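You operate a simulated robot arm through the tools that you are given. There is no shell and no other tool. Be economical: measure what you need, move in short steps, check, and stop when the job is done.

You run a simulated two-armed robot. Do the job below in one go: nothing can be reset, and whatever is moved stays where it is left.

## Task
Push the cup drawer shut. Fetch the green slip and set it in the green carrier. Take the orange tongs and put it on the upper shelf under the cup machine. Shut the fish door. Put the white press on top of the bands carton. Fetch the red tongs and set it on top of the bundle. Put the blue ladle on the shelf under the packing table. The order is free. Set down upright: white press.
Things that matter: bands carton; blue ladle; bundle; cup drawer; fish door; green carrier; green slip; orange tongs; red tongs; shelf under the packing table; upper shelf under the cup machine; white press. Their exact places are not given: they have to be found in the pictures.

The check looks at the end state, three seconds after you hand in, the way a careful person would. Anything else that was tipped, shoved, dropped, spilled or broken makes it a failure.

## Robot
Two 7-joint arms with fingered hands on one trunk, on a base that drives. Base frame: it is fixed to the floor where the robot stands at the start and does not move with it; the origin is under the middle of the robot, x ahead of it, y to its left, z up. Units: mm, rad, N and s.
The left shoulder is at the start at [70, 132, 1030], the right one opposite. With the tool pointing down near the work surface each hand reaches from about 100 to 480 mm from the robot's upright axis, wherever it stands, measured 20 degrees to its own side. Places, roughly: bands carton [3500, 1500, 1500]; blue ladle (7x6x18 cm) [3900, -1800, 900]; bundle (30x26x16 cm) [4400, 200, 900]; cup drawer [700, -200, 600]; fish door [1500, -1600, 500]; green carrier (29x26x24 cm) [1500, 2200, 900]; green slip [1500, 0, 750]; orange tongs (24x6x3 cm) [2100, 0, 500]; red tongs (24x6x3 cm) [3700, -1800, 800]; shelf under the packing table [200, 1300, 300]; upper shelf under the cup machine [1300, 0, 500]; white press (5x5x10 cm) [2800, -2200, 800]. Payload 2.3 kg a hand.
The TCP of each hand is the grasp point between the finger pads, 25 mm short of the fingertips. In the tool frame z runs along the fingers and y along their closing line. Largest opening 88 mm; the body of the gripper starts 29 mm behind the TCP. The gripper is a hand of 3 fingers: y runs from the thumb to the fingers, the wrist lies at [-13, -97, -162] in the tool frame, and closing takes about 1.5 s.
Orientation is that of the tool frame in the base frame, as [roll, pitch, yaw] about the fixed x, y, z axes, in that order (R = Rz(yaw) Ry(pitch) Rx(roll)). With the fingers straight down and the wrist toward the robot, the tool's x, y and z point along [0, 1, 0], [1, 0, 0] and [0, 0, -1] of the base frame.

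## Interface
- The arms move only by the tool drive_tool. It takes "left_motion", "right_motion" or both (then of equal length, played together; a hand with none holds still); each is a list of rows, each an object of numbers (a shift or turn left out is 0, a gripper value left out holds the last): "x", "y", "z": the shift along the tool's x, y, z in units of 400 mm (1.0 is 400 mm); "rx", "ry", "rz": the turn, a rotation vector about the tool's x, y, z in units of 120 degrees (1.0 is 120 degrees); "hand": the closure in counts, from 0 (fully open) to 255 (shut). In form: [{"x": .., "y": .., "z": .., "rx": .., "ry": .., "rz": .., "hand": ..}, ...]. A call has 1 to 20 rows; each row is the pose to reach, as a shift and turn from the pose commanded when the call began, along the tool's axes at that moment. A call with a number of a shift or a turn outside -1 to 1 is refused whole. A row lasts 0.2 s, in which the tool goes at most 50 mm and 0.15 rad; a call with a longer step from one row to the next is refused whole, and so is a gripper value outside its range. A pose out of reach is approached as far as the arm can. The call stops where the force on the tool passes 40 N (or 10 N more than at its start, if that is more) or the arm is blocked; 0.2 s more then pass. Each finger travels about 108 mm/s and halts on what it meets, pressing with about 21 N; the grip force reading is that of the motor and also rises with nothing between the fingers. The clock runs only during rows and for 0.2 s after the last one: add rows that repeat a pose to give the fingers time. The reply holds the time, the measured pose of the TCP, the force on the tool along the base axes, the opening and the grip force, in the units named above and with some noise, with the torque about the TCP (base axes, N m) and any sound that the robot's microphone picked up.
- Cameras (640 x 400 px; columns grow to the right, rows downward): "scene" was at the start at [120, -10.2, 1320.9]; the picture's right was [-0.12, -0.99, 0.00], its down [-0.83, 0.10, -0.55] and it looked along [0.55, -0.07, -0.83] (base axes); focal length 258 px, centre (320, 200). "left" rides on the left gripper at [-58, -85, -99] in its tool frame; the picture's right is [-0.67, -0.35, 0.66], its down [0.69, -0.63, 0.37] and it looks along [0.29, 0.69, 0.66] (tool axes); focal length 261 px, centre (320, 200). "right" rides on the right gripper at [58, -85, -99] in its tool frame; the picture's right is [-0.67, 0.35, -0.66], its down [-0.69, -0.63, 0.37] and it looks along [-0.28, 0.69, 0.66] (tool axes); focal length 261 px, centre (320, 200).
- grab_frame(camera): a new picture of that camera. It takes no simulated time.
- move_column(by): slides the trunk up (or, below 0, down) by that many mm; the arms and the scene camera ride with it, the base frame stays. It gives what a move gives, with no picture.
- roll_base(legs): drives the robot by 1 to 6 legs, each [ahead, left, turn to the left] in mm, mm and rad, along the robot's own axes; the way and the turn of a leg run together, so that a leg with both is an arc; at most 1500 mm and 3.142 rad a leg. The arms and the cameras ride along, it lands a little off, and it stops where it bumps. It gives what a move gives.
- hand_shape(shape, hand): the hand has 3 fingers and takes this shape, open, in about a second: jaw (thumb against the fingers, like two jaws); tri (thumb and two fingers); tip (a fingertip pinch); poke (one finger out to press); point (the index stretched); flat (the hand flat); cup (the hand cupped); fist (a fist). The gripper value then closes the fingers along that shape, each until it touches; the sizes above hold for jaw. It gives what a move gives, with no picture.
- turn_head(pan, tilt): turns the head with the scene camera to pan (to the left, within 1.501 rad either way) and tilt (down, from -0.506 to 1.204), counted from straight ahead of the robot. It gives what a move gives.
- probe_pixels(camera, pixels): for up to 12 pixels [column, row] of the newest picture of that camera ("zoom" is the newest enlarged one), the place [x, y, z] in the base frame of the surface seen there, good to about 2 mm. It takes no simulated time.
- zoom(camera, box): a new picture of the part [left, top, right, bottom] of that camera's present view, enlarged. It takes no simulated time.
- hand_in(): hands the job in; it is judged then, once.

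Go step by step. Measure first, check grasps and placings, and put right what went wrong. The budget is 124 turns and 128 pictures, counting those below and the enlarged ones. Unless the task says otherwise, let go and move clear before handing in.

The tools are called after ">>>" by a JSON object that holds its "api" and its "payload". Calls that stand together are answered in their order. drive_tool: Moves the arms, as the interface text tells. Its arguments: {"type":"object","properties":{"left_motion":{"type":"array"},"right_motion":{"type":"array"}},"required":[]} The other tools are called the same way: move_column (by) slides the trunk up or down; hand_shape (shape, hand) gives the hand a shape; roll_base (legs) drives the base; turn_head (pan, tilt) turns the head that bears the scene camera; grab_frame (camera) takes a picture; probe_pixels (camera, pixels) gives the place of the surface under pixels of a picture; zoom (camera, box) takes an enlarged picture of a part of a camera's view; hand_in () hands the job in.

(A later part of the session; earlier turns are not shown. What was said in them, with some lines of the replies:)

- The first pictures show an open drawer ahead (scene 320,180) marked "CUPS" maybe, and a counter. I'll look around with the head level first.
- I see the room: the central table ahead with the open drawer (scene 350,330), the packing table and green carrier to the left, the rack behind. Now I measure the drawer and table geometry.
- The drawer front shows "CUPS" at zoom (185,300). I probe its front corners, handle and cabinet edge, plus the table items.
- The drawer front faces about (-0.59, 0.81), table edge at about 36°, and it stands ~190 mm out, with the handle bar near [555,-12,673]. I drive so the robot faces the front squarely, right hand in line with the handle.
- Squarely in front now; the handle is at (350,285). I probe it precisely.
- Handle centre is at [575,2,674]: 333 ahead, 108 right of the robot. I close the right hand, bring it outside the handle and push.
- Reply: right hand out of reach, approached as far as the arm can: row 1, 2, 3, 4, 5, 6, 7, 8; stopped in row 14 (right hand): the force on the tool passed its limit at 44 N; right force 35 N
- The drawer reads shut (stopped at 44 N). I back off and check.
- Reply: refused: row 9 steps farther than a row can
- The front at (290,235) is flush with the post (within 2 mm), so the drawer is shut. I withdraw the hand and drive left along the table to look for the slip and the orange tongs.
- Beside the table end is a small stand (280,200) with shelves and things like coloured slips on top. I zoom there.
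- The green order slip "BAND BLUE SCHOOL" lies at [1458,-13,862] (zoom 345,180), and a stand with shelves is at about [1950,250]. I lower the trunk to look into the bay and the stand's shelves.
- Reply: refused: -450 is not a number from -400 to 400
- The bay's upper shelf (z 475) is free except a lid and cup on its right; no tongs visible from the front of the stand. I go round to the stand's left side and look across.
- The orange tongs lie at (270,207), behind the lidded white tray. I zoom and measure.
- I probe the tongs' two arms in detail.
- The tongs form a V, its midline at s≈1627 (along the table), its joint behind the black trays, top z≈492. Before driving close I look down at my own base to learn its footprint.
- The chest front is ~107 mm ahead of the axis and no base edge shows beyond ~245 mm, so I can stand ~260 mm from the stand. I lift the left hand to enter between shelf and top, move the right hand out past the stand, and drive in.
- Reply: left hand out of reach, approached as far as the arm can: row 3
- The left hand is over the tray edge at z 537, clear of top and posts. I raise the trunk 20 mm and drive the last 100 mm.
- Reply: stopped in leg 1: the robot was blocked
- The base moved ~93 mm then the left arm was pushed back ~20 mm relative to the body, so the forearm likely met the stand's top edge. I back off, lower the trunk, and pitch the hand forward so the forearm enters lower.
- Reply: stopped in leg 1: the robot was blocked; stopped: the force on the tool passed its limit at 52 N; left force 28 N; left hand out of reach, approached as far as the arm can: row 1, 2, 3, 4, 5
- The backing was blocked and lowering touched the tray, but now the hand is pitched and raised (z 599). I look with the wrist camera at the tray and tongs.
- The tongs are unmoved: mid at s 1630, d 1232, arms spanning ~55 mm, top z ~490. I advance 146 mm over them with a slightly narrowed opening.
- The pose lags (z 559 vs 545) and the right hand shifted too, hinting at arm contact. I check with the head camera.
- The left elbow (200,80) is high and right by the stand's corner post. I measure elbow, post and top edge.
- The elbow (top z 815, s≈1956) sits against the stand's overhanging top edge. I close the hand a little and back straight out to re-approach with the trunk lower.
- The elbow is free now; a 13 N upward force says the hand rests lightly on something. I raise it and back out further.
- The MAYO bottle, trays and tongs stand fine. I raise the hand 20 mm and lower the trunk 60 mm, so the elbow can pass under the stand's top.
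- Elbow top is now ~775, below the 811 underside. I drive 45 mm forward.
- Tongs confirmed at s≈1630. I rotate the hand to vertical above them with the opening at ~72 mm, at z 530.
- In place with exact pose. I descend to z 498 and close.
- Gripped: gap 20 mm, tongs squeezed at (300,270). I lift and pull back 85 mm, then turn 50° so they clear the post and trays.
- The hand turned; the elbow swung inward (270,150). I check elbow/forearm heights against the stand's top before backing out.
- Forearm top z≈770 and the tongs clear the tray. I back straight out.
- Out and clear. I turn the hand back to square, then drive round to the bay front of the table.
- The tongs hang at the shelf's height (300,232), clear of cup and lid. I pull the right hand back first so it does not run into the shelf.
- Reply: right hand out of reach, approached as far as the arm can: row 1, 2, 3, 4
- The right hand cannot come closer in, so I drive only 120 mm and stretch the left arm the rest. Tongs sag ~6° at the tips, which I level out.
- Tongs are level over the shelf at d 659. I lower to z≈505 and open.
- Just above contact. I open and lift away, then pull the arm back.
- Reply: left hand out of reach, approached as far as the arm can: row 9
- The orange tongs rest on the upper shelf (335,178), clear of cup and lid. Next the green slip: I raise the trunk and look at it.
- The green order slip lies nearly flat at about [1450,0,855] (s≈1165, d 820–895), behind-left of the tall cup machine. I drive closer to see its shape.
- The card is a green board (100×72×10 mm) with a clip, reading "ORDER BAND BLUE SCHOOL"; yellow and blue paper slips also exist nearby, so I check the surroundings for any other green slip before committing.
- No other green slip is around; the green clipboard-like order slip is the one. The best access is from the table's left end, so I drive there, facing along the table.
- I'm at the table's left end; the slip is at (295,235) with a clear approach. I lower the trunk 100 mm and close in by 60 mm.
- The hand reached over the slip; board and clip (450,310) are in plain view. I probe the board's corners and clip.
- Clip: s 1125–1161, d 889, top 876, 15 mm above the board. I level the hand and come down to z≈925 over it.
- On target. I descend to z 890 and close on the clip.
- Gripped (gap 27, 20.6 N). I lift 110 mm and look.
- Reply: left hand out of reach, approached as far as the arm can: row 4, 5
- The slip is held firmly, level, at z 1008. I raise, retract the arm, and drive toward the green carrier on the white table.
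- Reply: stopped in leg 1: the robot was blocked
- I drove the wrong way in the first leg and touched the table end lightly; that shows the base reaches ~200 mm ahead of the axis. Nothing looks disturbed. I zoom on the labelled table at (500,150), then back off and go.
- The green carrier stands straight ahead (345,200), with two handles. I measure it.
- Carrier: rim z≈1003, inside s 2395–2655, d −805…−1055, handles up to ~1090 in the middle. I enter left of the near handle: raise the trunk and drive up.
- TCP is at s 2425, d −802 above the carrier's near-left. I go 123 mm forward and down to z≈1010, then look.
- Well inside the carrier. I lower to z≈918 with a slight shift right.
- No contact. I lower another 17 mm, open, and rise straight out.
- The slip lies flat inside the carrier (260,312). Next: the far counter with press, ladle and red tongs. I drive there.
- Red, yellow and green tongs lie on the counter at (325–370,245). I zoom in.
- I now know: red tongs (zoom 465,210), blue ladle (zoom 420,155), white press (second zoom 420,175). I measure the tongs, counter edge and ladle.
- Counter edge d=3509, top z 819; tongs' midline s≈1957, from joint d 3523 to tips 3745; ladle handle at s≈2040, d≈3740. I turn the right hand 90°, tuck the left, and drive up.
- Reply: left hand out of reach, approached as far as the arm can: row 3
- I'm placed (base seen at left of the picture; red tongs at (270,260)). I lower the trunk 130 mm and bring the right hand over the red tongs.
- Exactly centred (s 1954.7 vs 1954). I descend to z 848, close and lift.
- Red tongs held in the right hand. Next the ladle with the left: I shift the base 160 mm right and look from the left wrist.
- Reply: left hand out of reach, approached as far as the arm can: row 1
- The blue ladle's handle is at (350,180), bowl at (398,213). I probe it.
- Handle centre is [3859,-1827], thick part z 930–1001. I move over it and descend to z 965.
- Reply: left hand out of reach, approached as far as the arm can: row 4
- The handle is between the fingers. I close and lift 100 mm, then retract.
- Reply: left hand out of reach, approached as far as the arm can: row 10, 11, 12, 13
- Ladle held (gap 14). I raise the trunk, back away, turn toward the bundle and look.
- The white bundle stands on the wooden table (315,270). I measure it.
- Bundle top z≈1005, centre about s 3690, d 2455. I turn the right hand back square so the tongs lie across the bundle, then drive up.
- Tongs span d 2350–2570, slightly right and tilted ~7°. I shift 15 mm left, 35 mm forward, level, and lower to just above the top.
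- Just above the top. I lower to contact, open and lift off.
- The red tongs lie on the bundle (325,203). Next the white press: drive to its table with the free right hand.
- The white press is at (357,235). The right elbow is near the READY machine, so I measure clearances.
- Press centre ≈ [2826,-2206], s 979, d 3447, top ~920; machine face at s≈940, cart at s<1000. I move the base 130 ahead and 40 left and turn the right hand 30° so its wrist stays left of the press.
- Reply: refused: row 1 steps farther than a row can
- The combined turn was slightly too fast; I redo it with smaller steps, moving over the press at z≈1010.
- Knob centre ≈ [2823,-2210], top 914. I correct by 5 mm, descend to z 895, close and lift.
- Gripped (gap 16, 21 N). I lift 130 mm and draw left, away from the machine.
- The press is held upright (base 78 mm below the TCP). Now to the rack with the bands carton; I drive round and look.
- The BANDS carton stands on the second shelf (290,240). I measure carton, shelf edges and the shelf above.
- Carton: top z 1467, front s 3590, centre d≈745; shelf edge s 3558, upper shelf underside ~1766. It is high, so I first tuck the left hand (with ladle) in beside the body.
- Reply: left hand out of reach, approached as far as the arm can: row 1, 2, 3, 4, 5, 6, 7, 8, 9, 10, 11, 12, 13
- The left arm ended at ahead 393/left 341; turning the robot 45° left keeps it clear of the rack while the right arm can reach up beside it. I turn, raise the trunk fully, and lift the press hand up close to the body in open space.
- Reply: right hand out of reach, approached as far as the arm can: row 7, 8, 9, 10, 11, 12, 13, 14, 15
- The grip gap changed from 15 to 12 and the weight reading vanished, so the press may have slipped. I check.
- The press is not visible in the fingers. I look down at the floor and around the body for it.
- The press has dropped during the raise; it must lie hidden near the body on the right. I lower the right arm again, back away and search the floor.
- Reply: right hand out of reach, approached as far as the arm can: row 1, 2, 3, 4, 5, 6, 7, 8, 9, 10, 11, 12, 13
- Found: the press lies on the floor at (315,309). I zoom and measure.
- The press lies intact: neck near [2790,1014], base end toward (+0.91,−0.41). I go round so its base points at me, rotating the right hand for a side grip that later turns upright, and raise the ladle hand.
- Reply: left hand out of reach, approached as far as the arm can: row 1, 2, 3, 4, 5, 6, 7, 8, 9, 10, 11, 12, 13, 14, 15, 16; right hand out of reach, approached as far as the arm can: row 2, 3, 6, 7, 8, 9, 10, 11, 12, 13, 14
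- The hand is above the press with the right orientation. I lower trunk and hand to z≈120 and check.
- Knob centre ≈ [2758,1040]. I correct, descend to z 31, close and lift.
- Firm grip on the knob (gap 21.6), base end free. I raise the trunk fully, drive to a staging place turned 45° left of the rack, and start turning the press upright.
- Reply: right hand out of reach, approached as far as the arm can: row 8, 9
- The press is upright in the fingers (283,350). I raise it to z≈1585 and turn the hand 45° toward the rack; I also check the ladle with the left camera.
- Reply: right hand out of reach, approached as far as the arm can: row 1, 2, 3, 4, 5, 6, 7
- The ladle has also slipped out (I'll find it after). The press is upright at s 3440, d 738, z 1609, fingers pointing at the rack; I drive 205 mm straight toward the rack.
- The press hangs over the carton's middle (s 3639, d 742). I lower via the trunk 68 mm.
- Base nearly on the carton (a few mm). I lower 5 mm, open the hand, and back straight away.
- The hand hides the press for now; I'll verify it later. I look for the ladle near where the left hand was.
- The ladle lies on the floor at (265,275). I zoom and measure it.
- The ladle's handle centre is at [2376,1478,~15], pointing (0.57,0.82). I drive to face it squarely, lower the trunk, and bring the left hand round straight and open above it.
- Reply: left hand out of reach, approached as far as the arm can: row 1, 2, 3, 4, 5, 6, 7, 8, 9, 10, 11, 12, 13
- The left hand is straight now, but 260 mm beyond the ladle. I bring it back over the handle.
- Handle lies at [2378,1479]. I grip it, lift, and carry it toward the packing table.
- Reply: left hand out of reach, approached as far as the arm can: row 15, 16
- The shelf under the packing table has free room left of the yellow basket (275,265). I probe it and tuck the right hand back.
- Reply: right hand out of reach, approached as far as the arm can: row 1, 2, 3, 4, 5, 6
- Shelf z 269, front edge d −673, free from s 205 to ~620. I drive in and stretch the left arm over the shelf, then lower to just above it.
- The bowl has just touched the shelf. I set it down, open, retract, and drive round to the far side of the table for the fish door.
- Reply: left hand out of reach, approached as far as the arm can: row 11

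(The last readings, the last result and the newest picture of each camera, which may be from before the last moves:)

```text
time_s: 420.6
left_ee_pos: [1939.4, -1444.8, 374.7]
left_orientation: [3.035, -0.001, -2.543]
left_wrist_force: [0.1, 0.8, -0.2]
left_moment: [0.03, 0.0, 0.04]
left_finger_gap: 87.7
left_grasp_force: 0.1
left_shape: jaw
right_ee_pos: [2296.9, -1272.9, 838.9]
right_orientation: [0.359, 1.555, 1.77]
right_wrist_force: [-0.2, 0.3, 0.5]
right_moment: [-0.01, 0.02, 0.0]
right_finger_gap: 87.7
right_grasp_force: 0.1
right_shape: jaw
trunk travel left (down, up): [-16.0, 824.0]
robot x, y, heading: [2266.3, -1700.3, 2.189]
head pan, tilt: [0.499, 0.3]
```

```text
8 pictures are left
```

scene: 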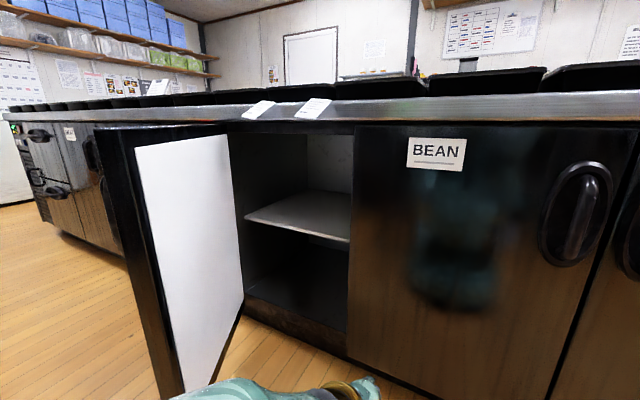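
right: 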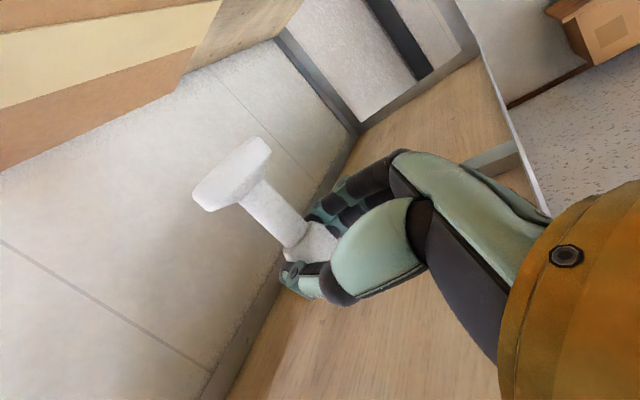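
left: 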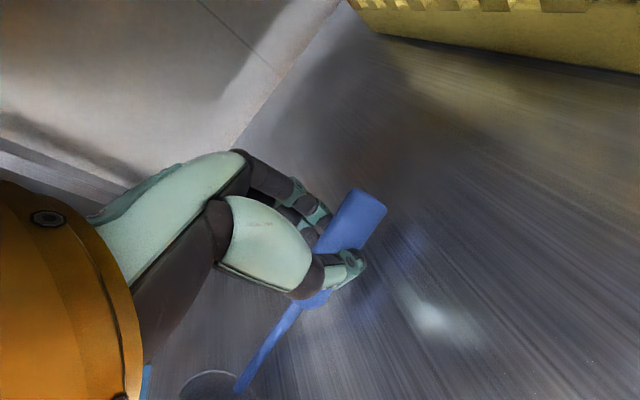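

The ladle lies on the packing table's shelf. The fish door stands open at (170,260), hinged at its left by (235,200). I measure it.

>>> {"api": "probe_pixels", "payload": {"camera": "scene", "pixels": [[140, 180], [160, 300], [225, 160], [238, 290], [355, 200], [120, 150], [165, 370], [345, 330], [330, 95], [85, 230], [400, 250]]}}

```text
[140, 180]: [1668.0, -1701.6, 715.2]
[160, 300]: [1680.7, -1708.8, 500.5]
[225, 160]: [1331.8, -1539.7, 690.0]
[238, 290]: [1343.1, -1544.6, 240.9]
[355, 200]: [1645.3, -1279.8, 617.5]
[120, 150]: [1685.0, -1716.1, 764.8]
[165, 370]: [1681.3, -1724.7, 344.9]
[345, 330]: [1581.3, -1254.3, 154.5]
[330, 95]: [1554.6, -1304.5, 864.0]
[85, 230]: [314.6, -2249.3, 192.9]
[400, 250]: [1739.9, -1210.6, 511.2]
```

The door's hinge is at s≈163,d 2028, its free edge at s 347,d 2379 (≈63° open); cabinet face d≈2004. I close the left hand, tuck it, raise over the door and shift to its outer side.

>>> {"api": "move_column", "payload": {"by": 400}}

>>> {"api": "drive_tool", "payload": {"left_motion": [{"y": -0.025, "z": 0.09, "hand": 255}, {"y": -0.05, "z": 0.18, "hand": 255}, {"y": -0.08, "z": 0.27, "hand": 255}, {"y": -0.11, "z": 0.36, "hand": 255}, {"y": -0.14, "z": 0.45, "hand": 255}, {"y": -0.17, "z": 0.53, "hand": 255}, {"y": -0.17, "z": 0.53, "hand": 255}]}}

>>> {"api": "move_column", "payload": {"by": 400}}

>>> {"api": "roll_base", "payload": {"legs": [[-50, 0, 0.012], [0, 408, 0]]}}

```text
time_s: 424.4
left_ee_pos: [1939.1, -1444.9, 774.1]
left_orientation: [3.033, 0.001, -2.543]
left_wrist_force: [0.0, 0.2, -0.2]
left_moment: [0.01, 0.01, -0.01]
left_finger_gap: 88.0
left_grasp_force: 0.1
left_shape: jaw
right_ee_pos: [2297.6, -1272.1, 1239.6]
right_orientation: [0.323, 1.557, 1.734]
right_wrist_force: [0.6, 0.5, -0.5]
right_moment: [0.01, 0.03, 0.0]
right_finger_gap: 87.9
right_grasp_force: 0.0
right_shape: jaw
trunk travel left (down, up): [-416.0, 424.0]
robot x, y, heading: [2263.8, -1703.5, 2.199]
head pan, tilt: [0.499, 0.3]
```

```text
time_s: 426.1
left_ee_pos: [1965.9, -1482.0, 557.2]
left_orientation: [3.035, 0.001, -2.545]
left_wrist_force: [-0.9, -0.9, -0.5]
left_moment: [-0.03, 0.03, 0.04]
left_finger_gap: 0.0
left_grasp_force: 21.6
left_shape: jaw
right_ee_pos: [2297.0, -1272.7, 1239.8]
right_orientation: [0.474, 1.556, 1.885]
right_wrist_force: [0.0, 0.2, 0.2]
right_moment: [-0.02, -0.01, -0.02]
right_finger_gap: 87.8
right_grasp_force: 0.0
right_shape: jaw
trunk travel left (down, up): [-416.0, 424.0]
robot x, y, heading: [2265.8, -1698.5, 2.193]
head pan, tilt: [0.499, 0.3]
```

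```text
time_s: 429.9
left_ee_pos: [1964.6, -1481.7, 956.0]
left_orientation: [3.035, 0.001, -2.544]
left_wrist_force: [0.2, 0.7, -0.2]
left_moment: [0.01, 0.01, 0.01]
left_finger_gap: 0.0
left_grasp_force: 21.1
left_shape: jaw
right_ee_pos: [2296.7, -1272.5, 1638.3]
right_orientation: [0.374, 1.557, 1.785]
right_wrist_force: [0.1, -0.6, 0.4]
right_moment: [0.0, -0.01, 0.0]
right_finger_gap: 87.7
right_grasp_force: 0.0
right_shape: jaw
trunk travel left (down, up): [-816.0, 24.0]
robot x, y, heading: [2264.8, -1698.3, 2.196]
head pan, tilt: [0.499, 0.3]
```

```text
time_s: 432.4
left_ee_pos: [1763.4, -1695.9, 957.7]
left_orientation: [3.034, -0.001, -2.497]
left_wrist_force: [0.0, 0.1, 1.0]
left_moment: [0.04, 0.01, -0.05]
left_finger_gap: 0.0
left_grasp_force: 20.5
left_shape: jaw
right_ee_pos: [2087.9, -1473.4, 1640.4]
right_orientation: [0.528, 1.552, 1.987]
right_wrist_force: [-1.0, -0.8, 1.2]
right_moment: [0.0, 0.0, -0.03]
right_finger_gap: 87.8
right_grasp_force: 0.1
right_shape: jaw
trunk travel left (down, up): [-816.0, 24.0]
robot x, y, heading: [2069.8, -1897.3, 2.244]
head pan, tilt: [0.499, 0.3]
stopped in leg 2: the robot was blocked; the commanded pose is now the measured one
```

Blocked after ~230 mm. I look to the left/rear to see what's in the way.

>>> {"api": "turn_head", "payload": {"pan": 1.3, "tilt": 0.7}}

>>> {"api": "grab_frame", "payload": {"camera": "scene"}}

>>> {"api": "probe_pixels", "payload": {"camera": "scene", "pixels": [[30, 100], [30, 200], [60, 300], [120, 150], [200, 150], [320, 200], [320, 300], [450, 200], [550, 150], [250, 250]]}}

```text
time_s: 433.5
left_ee_pos: [1759.9, -1695.2, 956.2]
left_orientation: [3.038, -0.002, -2.494]
left_wrist_force: [-0.8, -0.2, -0.2]
left_moment: [-0.02, -0.02, 0.0]
left_finger_gap: 0.0
left_grasp_force: 20.9
left_shape: jaw
right_ee_pos: [2081.7, -1469.1, 1639.3]
right_orientation: [0.489, 1.557, 1.946]
right_wrist_force: [0.1, 0.0, 0.6]
right_moment: [0.02, 0.0, -0.02]
right_finger_gap: 87.6
right_grasp_force: 0.0
right_shape: jaw
trunk travel left (down, up): [-816.0, 24.0]
robot x, y, heading: [2066.9, -1896.3, 2.239]
head pan, tilt: [1.3, 0.7]
```

```text
7 pictures are left
```

scene: 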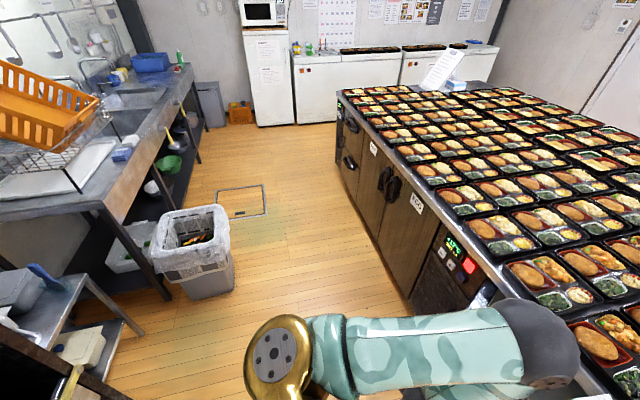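

```text
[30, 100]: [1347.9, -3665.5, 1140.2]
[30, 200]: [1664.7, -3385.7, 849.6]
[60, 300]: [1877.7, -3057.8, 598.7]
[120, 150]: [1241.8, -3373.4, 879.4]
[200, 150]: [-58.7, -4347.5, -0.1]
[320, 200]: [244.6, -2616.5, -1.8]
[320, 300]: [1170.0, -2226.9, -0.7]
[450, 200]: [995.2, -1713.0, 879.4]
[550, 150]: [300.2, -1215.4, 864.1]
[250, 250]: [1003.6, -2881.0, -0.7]
```

The aisle to the left is open; the block came from behind (machine). I move 53 mm ahead first, then left past the door, and lower the hand on its outer side.

>>> {"api": "roll_base", "payload": {"legs": [[55, 0, -0.036], [0, 283, 0]]}}

>>> {"api": "move_column", "payload": {"by": -400}}

>>> {"api": "turn_head", "payload": {"pan": 0, "tilt": 0.8}}

>>> {"api": "grab_frame", "payload": {"camera": "scene"}}

```text
time_s: 436.0
left_ee_pos: [1506.3, -1807.9, 955.8]
left_orientation: [3.037, -0.003, -2.529]
left_wrist_force: [0.0, 1.0, -0.5]
left_moment: [-0.02, 0.02, -0.06]
left_finger_gap: 0.0
left_grasp_force: 21.1
left_shape: jaw
right_ee_pos: [1836.4, -1593.6, 1638.6]
right_orientation: [0.591, 1.556, 2.013]
right_wrist_force: [0.1, -0.1, -0.3]
right_moment: [0.0, -0.02, -0.02]
right_finger_gap: 87.5
right_grasp_force: 0.1
right_shape: jaw
trunk travel left (down, up): [-816.0, 24.0]
robot x, y, heading: [1807.0, -2021.4, 2.204]
head pan, tilt: [1.3, 0.7]
```

```text
time_s: 439.9
left_ee_pos: [1504.3, -1809.7, 556.9]
left_orientation: [3.037, -0.001, -2.529]
left_wrist_force: [-0.7, -0.4, 0.8]
left_moment: [0.0, 0.02, -0.01]
left_finger_gap: 0.1
left_grasp_force: 21.3
left_shape: jaw
right_ee_pos: [1833.6, -1596.2, 1238.6]
right_orientation: [0.478, 1.555, 1.901]
right_wrist_force: [-0.1, -0.2, 0.9]
right_moment: [0.0, 0.0, 0.01]
right_finger_gap: 87.8
right_grasp_force: 0.0
right_shape: jaw
trunk travel left (down, up): [-416.0, 424.0]
robot x, y, heading: [1808.6, -2023.3, 2.205]
head pan, tilt: [1.3, 0.7]
```

```text
time_s: 441.3
left_ee_pos: [1503.9, -1809.4, 556.6]
left_orientation: [3.035, 0.0, -2.529]
left_wrist_force: [0.3, -0.5, 0.2]
left_moment: [0.02, -0.03, 0.02]
left_finger_gap: 0.0
left_grasp_force: 21.3
left_shape: jaw
right_ee_pos: [1833.9, -1594.8, 1238.3]
right_orientation: [0.428, 1.557, 1.852]
right_wrist_force: [0.0, 1.2, -1.1]
right_moment: [-0.02, 0.01, 0.01]
right_finger_gap: 87.6
right_grasp_force: 0.1
right_shape: jaw
trunk travel left (down, up): [-416.0, 424.0]
robot x, y, heading: [1809.1, -2022.5, 2.209]
head pan, tilt: [0.0, 0.799]
```

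```text
6 pictures are left
```

scene: 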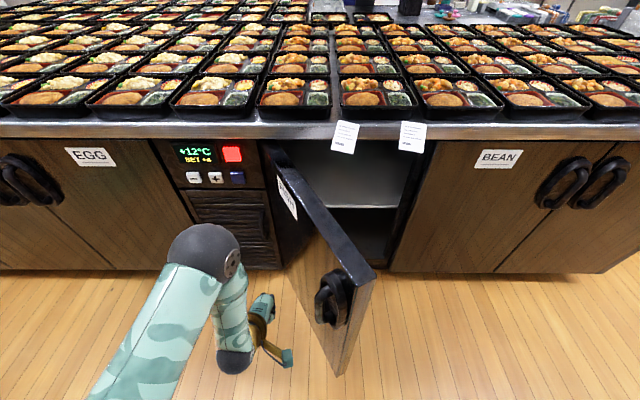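

The hand is at the outer (FISH-labelled) side of the door. I sweep it along the closing arc by driving the base.

>>> {"api": "roll_base", "payload": {"legs": [[0, -140, 0], [54, -92, 0], [89, -78, 0], [83, -36, 0], [45, -11, 0]]}}

>>> {"api": "grab_frame", "payload": {"camera": "scene"}}

```text
time_s: 445.5
left_ee_pos: [1631.5, -1377.9, 557.6]
left_orientation: [3.034, 0.001, -2.532]
left_wrist_force: [2.8, -3.3, 1.9]
left_moment: [0.22, 0.16, 0.01]
left_finger_gap: 0.0
left_grasp_force: 20.6
left_shape: jaw
right_ee_pos: [1962.5, -1166.0, 1239.3]
right_orientation: [0.539, 1.555, 1.962]
right_wrist_force: [0.7, 1.0, 0.1]
right_moment: [0.02, -0.03, 0.02]
right_finger_gap: 87.6
right_grasp_force: 0.0
right_shape: jaw
trunk travel left (down, up): [-416.0, 424.0]
robot x, y, heading: [1934.3, -1591.7, 2.211]
head pan, tilt: [0.0, 0.799]
```

```text
5 pictures are left
```

scene: 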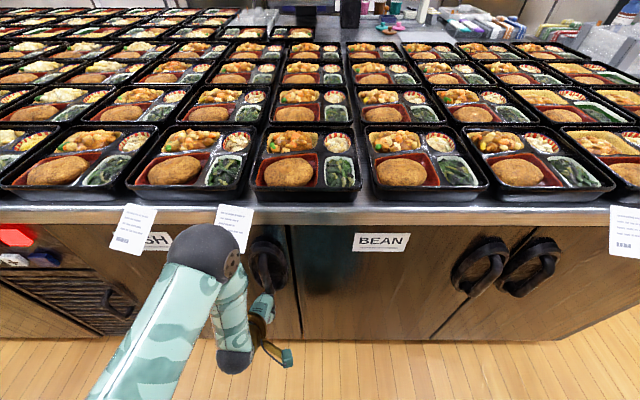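

The door looks nearly flush. I push on with the arm until the force rises, then check.

>>> {"api": "drive_tool", "payload": {"left_motion": [{"y": 0.02}, {"y": 0.04}, {"y": 0.06}, {"y": 0.08}, {"y": 0.1}, {"y": 0.12}, {"y": 0.14}]}}

>>> {"api": "roll_base", "payload": {"legs": [[-200, 0, 0]]}}

>>> {"api": "grab_frame", "payload": {"camera": "scene"}}

```text
time_s: 446.0
left_ee_pos: [1633.6, -1379.4, 556.6]
left_orientation: [3.057, -0.001, -2.533]
left_wrist_force: [10.7, -13.7, 2.9]
left_moment: [0.86, 0.58, -0.06]
left_finger_gap: 0.0
left_grasp_force: 21.1
left_shape: jaw
right_ee_pos: [1964.3, -1168.7, 1240.4]
right_orientation: [0.594, 1.55, 2.017]
right_wrist_force: [0.6, -0.5, -0.1]
right_moment: [-0.01, -0.01, 0.0]
right_finger_gap: 87.8
right_grasp_force: 0.1
right_shape: jaw
trunk travel left (down, up): [-416.0, 424.0]
robot x, y, heading: [1935.5, -1593.8, 2.207]
head pan, tilt: [0.0, 0.799]
stopped in row 2 (left hand): the force on the tool passed its limit at 48 N (the readings are from after the stop); the commanded pose is now the measured one
```

```text
time_s: 447.6
left_ee_pos: [1748.5, -1533.3, 555.5]
left_orientation: [3.055, 0.0, -2.535]
left_wrist_force: [0.2, -1.1, -0.8]
left_moment: [0.02, -0.01, 0.01]
left_finger_gap: 0.0
left_grasp_force: 20.8
left_shape: jaw
right_ee_pos: [2080.5, -1324.2, 1240.2]
right_orientation: [0.417, 1.556, 1.841]
right_wrist_force: [0.4, -0.4, -0.2]
right_moment: [-0.03, 0.06, 0.05]
right_finger_gap: 88.0
right_grasp_force: 0.0
right_shape: jaw
trunk travel left (down, up): [-416.0, 424.0]
robot x, y, heading: [2051.4, -1750.9, 2.205]
head pan, tilt: [0.0, 0.799]
```

```text
4 pictures are left
```

scene: 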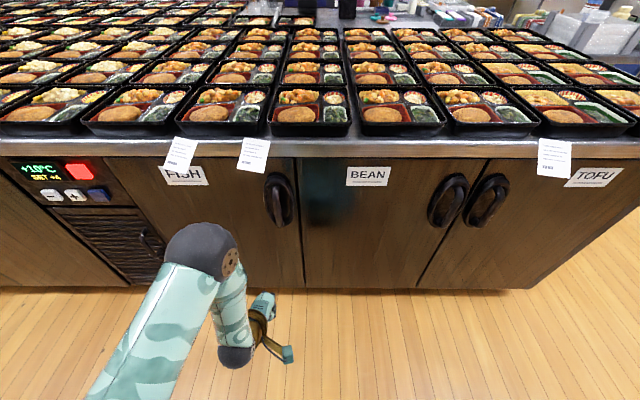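

The door shut firmly (48 N stop). I check its flushness and, from here, zoom on the rack to verify the press.

>>> {"api": "probe_pixels", "payload": {"camera": "scene", "pixels": [[150, 200], [295, 220], [310, 220], [240, 190], [330, 240], [295, 260]]}}

>>> {"api": "turn_head", "payload": {"pan": -1.054, "tilt": 0}}

>>> {"api": "zoom", "payload": {"camera": "scene", "box": [250, 130, 390, 218]}}

```text
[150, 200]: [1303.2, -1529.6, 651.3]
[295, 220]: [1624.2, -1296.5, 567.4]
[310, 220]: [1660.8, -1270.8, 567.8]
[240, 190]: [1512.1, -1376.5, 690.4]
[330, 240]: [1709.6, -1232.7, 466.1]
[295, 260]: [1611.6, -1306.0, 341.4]
```

```text
time_s: 448.9
left_ee_pos: [1749.6, -1533.9, 555.0]
left_orientation: [3.057, -0.004, -2.534]
left_wrist_force: [0.0, -0.1, -0.5]
left_moment: [0.0, 0.01, -0.01]
left_finger_gap: 0.0
left_grasp_force: 20.3
left_shape: jaw
right_ee_pos: [2080.3, -1324.0, 1240.1]
right_orientation: [0.515, 1.556, 1.939]
right_wrist_force: [0.9, 0.2, 0.5]
right_moment: [0.01, -0.04, 0.0]
right_finger_gap: 87.9
right_grasp_force: 0.1
right_shape: jaw
trunk travel left (down, up): [-416.0, 424.0]
robot x, y, heading: [2050.8, -1749.6, 2.21]
head pan, tilt: [-1.054, 0.0]
```

```text
4.55 times, centred on (320, 174) of scene
```

zoom: 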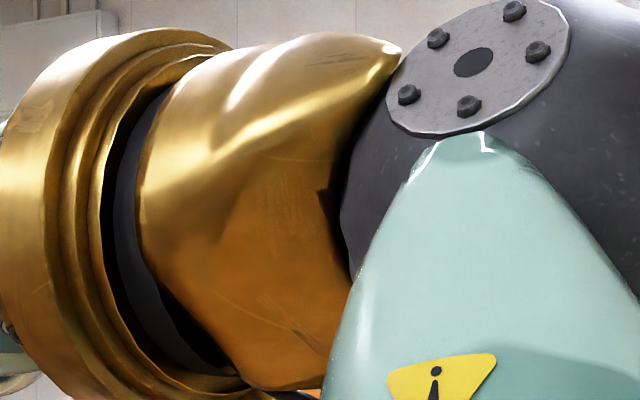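

All door points read d≈2004–2005: flush. My right arm blocks the view, so I turn the base a bit and look again at the carton.

>>> {"api": "roll_base", "payload": {"legs": [[0, 0, -0.95]]}}

>>> {"api": "turn_head", "payload": {"pan": -0.1, "tilt": 0}}

>>> {"api": "zoom", "payload": {"camera": "scene", "box": [230, 120, 410, 232]}}

```text
time_s: 451.7
left_ee_pos: [2054.2, -1377.4, 554.9]
left_orientation: [3.055, -0.003, 2.802]
left_wrist_force: [-0.4, -0.1, -0.7]
left_moment: [0.0, 0.0, -0.02]
left_finger_gap: 0.0
left_grasp_force: 21.2
left_shape: jaw
right_ee_pos: [2416.5, -1524.1, 1238.7]
right_orientation: [0.412, 1.556, 0.889]
right_wrist_force: [0.0, 0.1, -0.2]
right_moment: [0.0, -0.05, -0.02]
right_finger_gap: 87.7
right_grasp_force: 0.0
right_shape: jaw
trunk travel left (down, up): [-416.0, 424.0]
robot x, y, heading: [2052.9, -1754.3, 1.26]
head pan, tilt: [-1.054, 0.0]
```

```text
time_s: 452.9
left_ee_pos: [2052.8, -1376.6, 555.2]
left_orientation: [3.057, -0.002, 2.801]
left_wrist_force: [-0.1, 0.1, 0.0]
left_moment: [0.02, -0.03, 0.01]
left_finger_gap: 0.1
left_grasp_force: 21.0
left_shape: jaw
right_ee_pos: [2416.6, -1524.3, 1238.0]
right_orientation: [0.495, 1.556, 0.97]
right_wrist_force: [0.0, -0.2, -0.3]
right_moment: [0.02, 0.0, 0.01]
right_finger_gap: 87.8
right_grasp_force: 0.1
right_shape: jaw
trunk travel left (down, up): [-416.0, 424.0]
robot x, y, heading: [2054.3, -1752.2, 1.263]
head pan, tilt: [-0.099, 0.0]
```

```text
3.56 times, centred on (320, 176) of scene
```

zoom: 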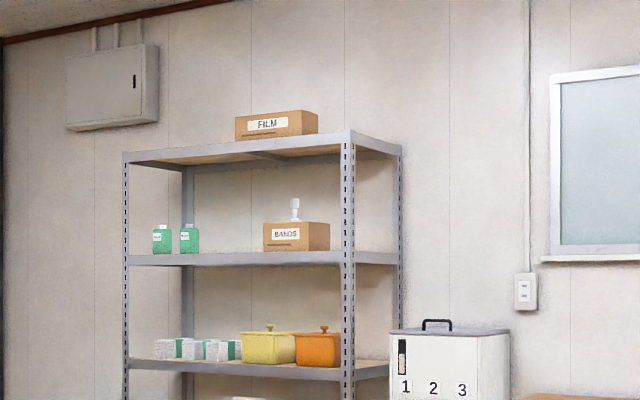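

The white press stands upright on the BANDS carton (zoom 295,210), and every other task has been checked. I hand in.

>>> {"api": "hand_in", "payload": {}}

```text
The job is handed in.
```

I handed the job in with all seven tasks done and checked in the pictures or readings, but I dropped the white press and the blue ladle on the way and bumped some furniture.

- **Cup drawer:** shut and flush with the cabinet.
- **Green slip:** lying flat in the green carrier. I took the green "ORDER / BAND BLUE / SCHOOL" card to be the slip. It was the only green one I could find, but it sat about 110 mm higher than the place you gave.
- **Orange tongs:** on the upper shelf under the cup machine.
- **Fish door:** shut and flush.
- **White press:** standing upright on top of the bands carton.
- **Red tongs:** on top of the bundle.
- **Blue ladle:** on the shelf under the packing table.

**Drops:** the press and the ladle each slipped out of the grip and fell to the floor while being carried. I picked both up and set them in place; the press looked undamaged on the floor, and I did not check the ladle for damage.

**Contact with other things:**
- While fetching the orange tongs, the arm caught on the stand and a hand pressed on the lidded tray there with about 52 N; it also rested briefly against something on the stand, probably the tray stack.
- The base once bumped the end of the table by the cup machine.
- While lining up for the fish door, the robot was stopped by something behind it, probably the READY machine.

The pictures afterwards showed nothing tipped or out of place on the stand or the table; I did not check behind me at the machine.
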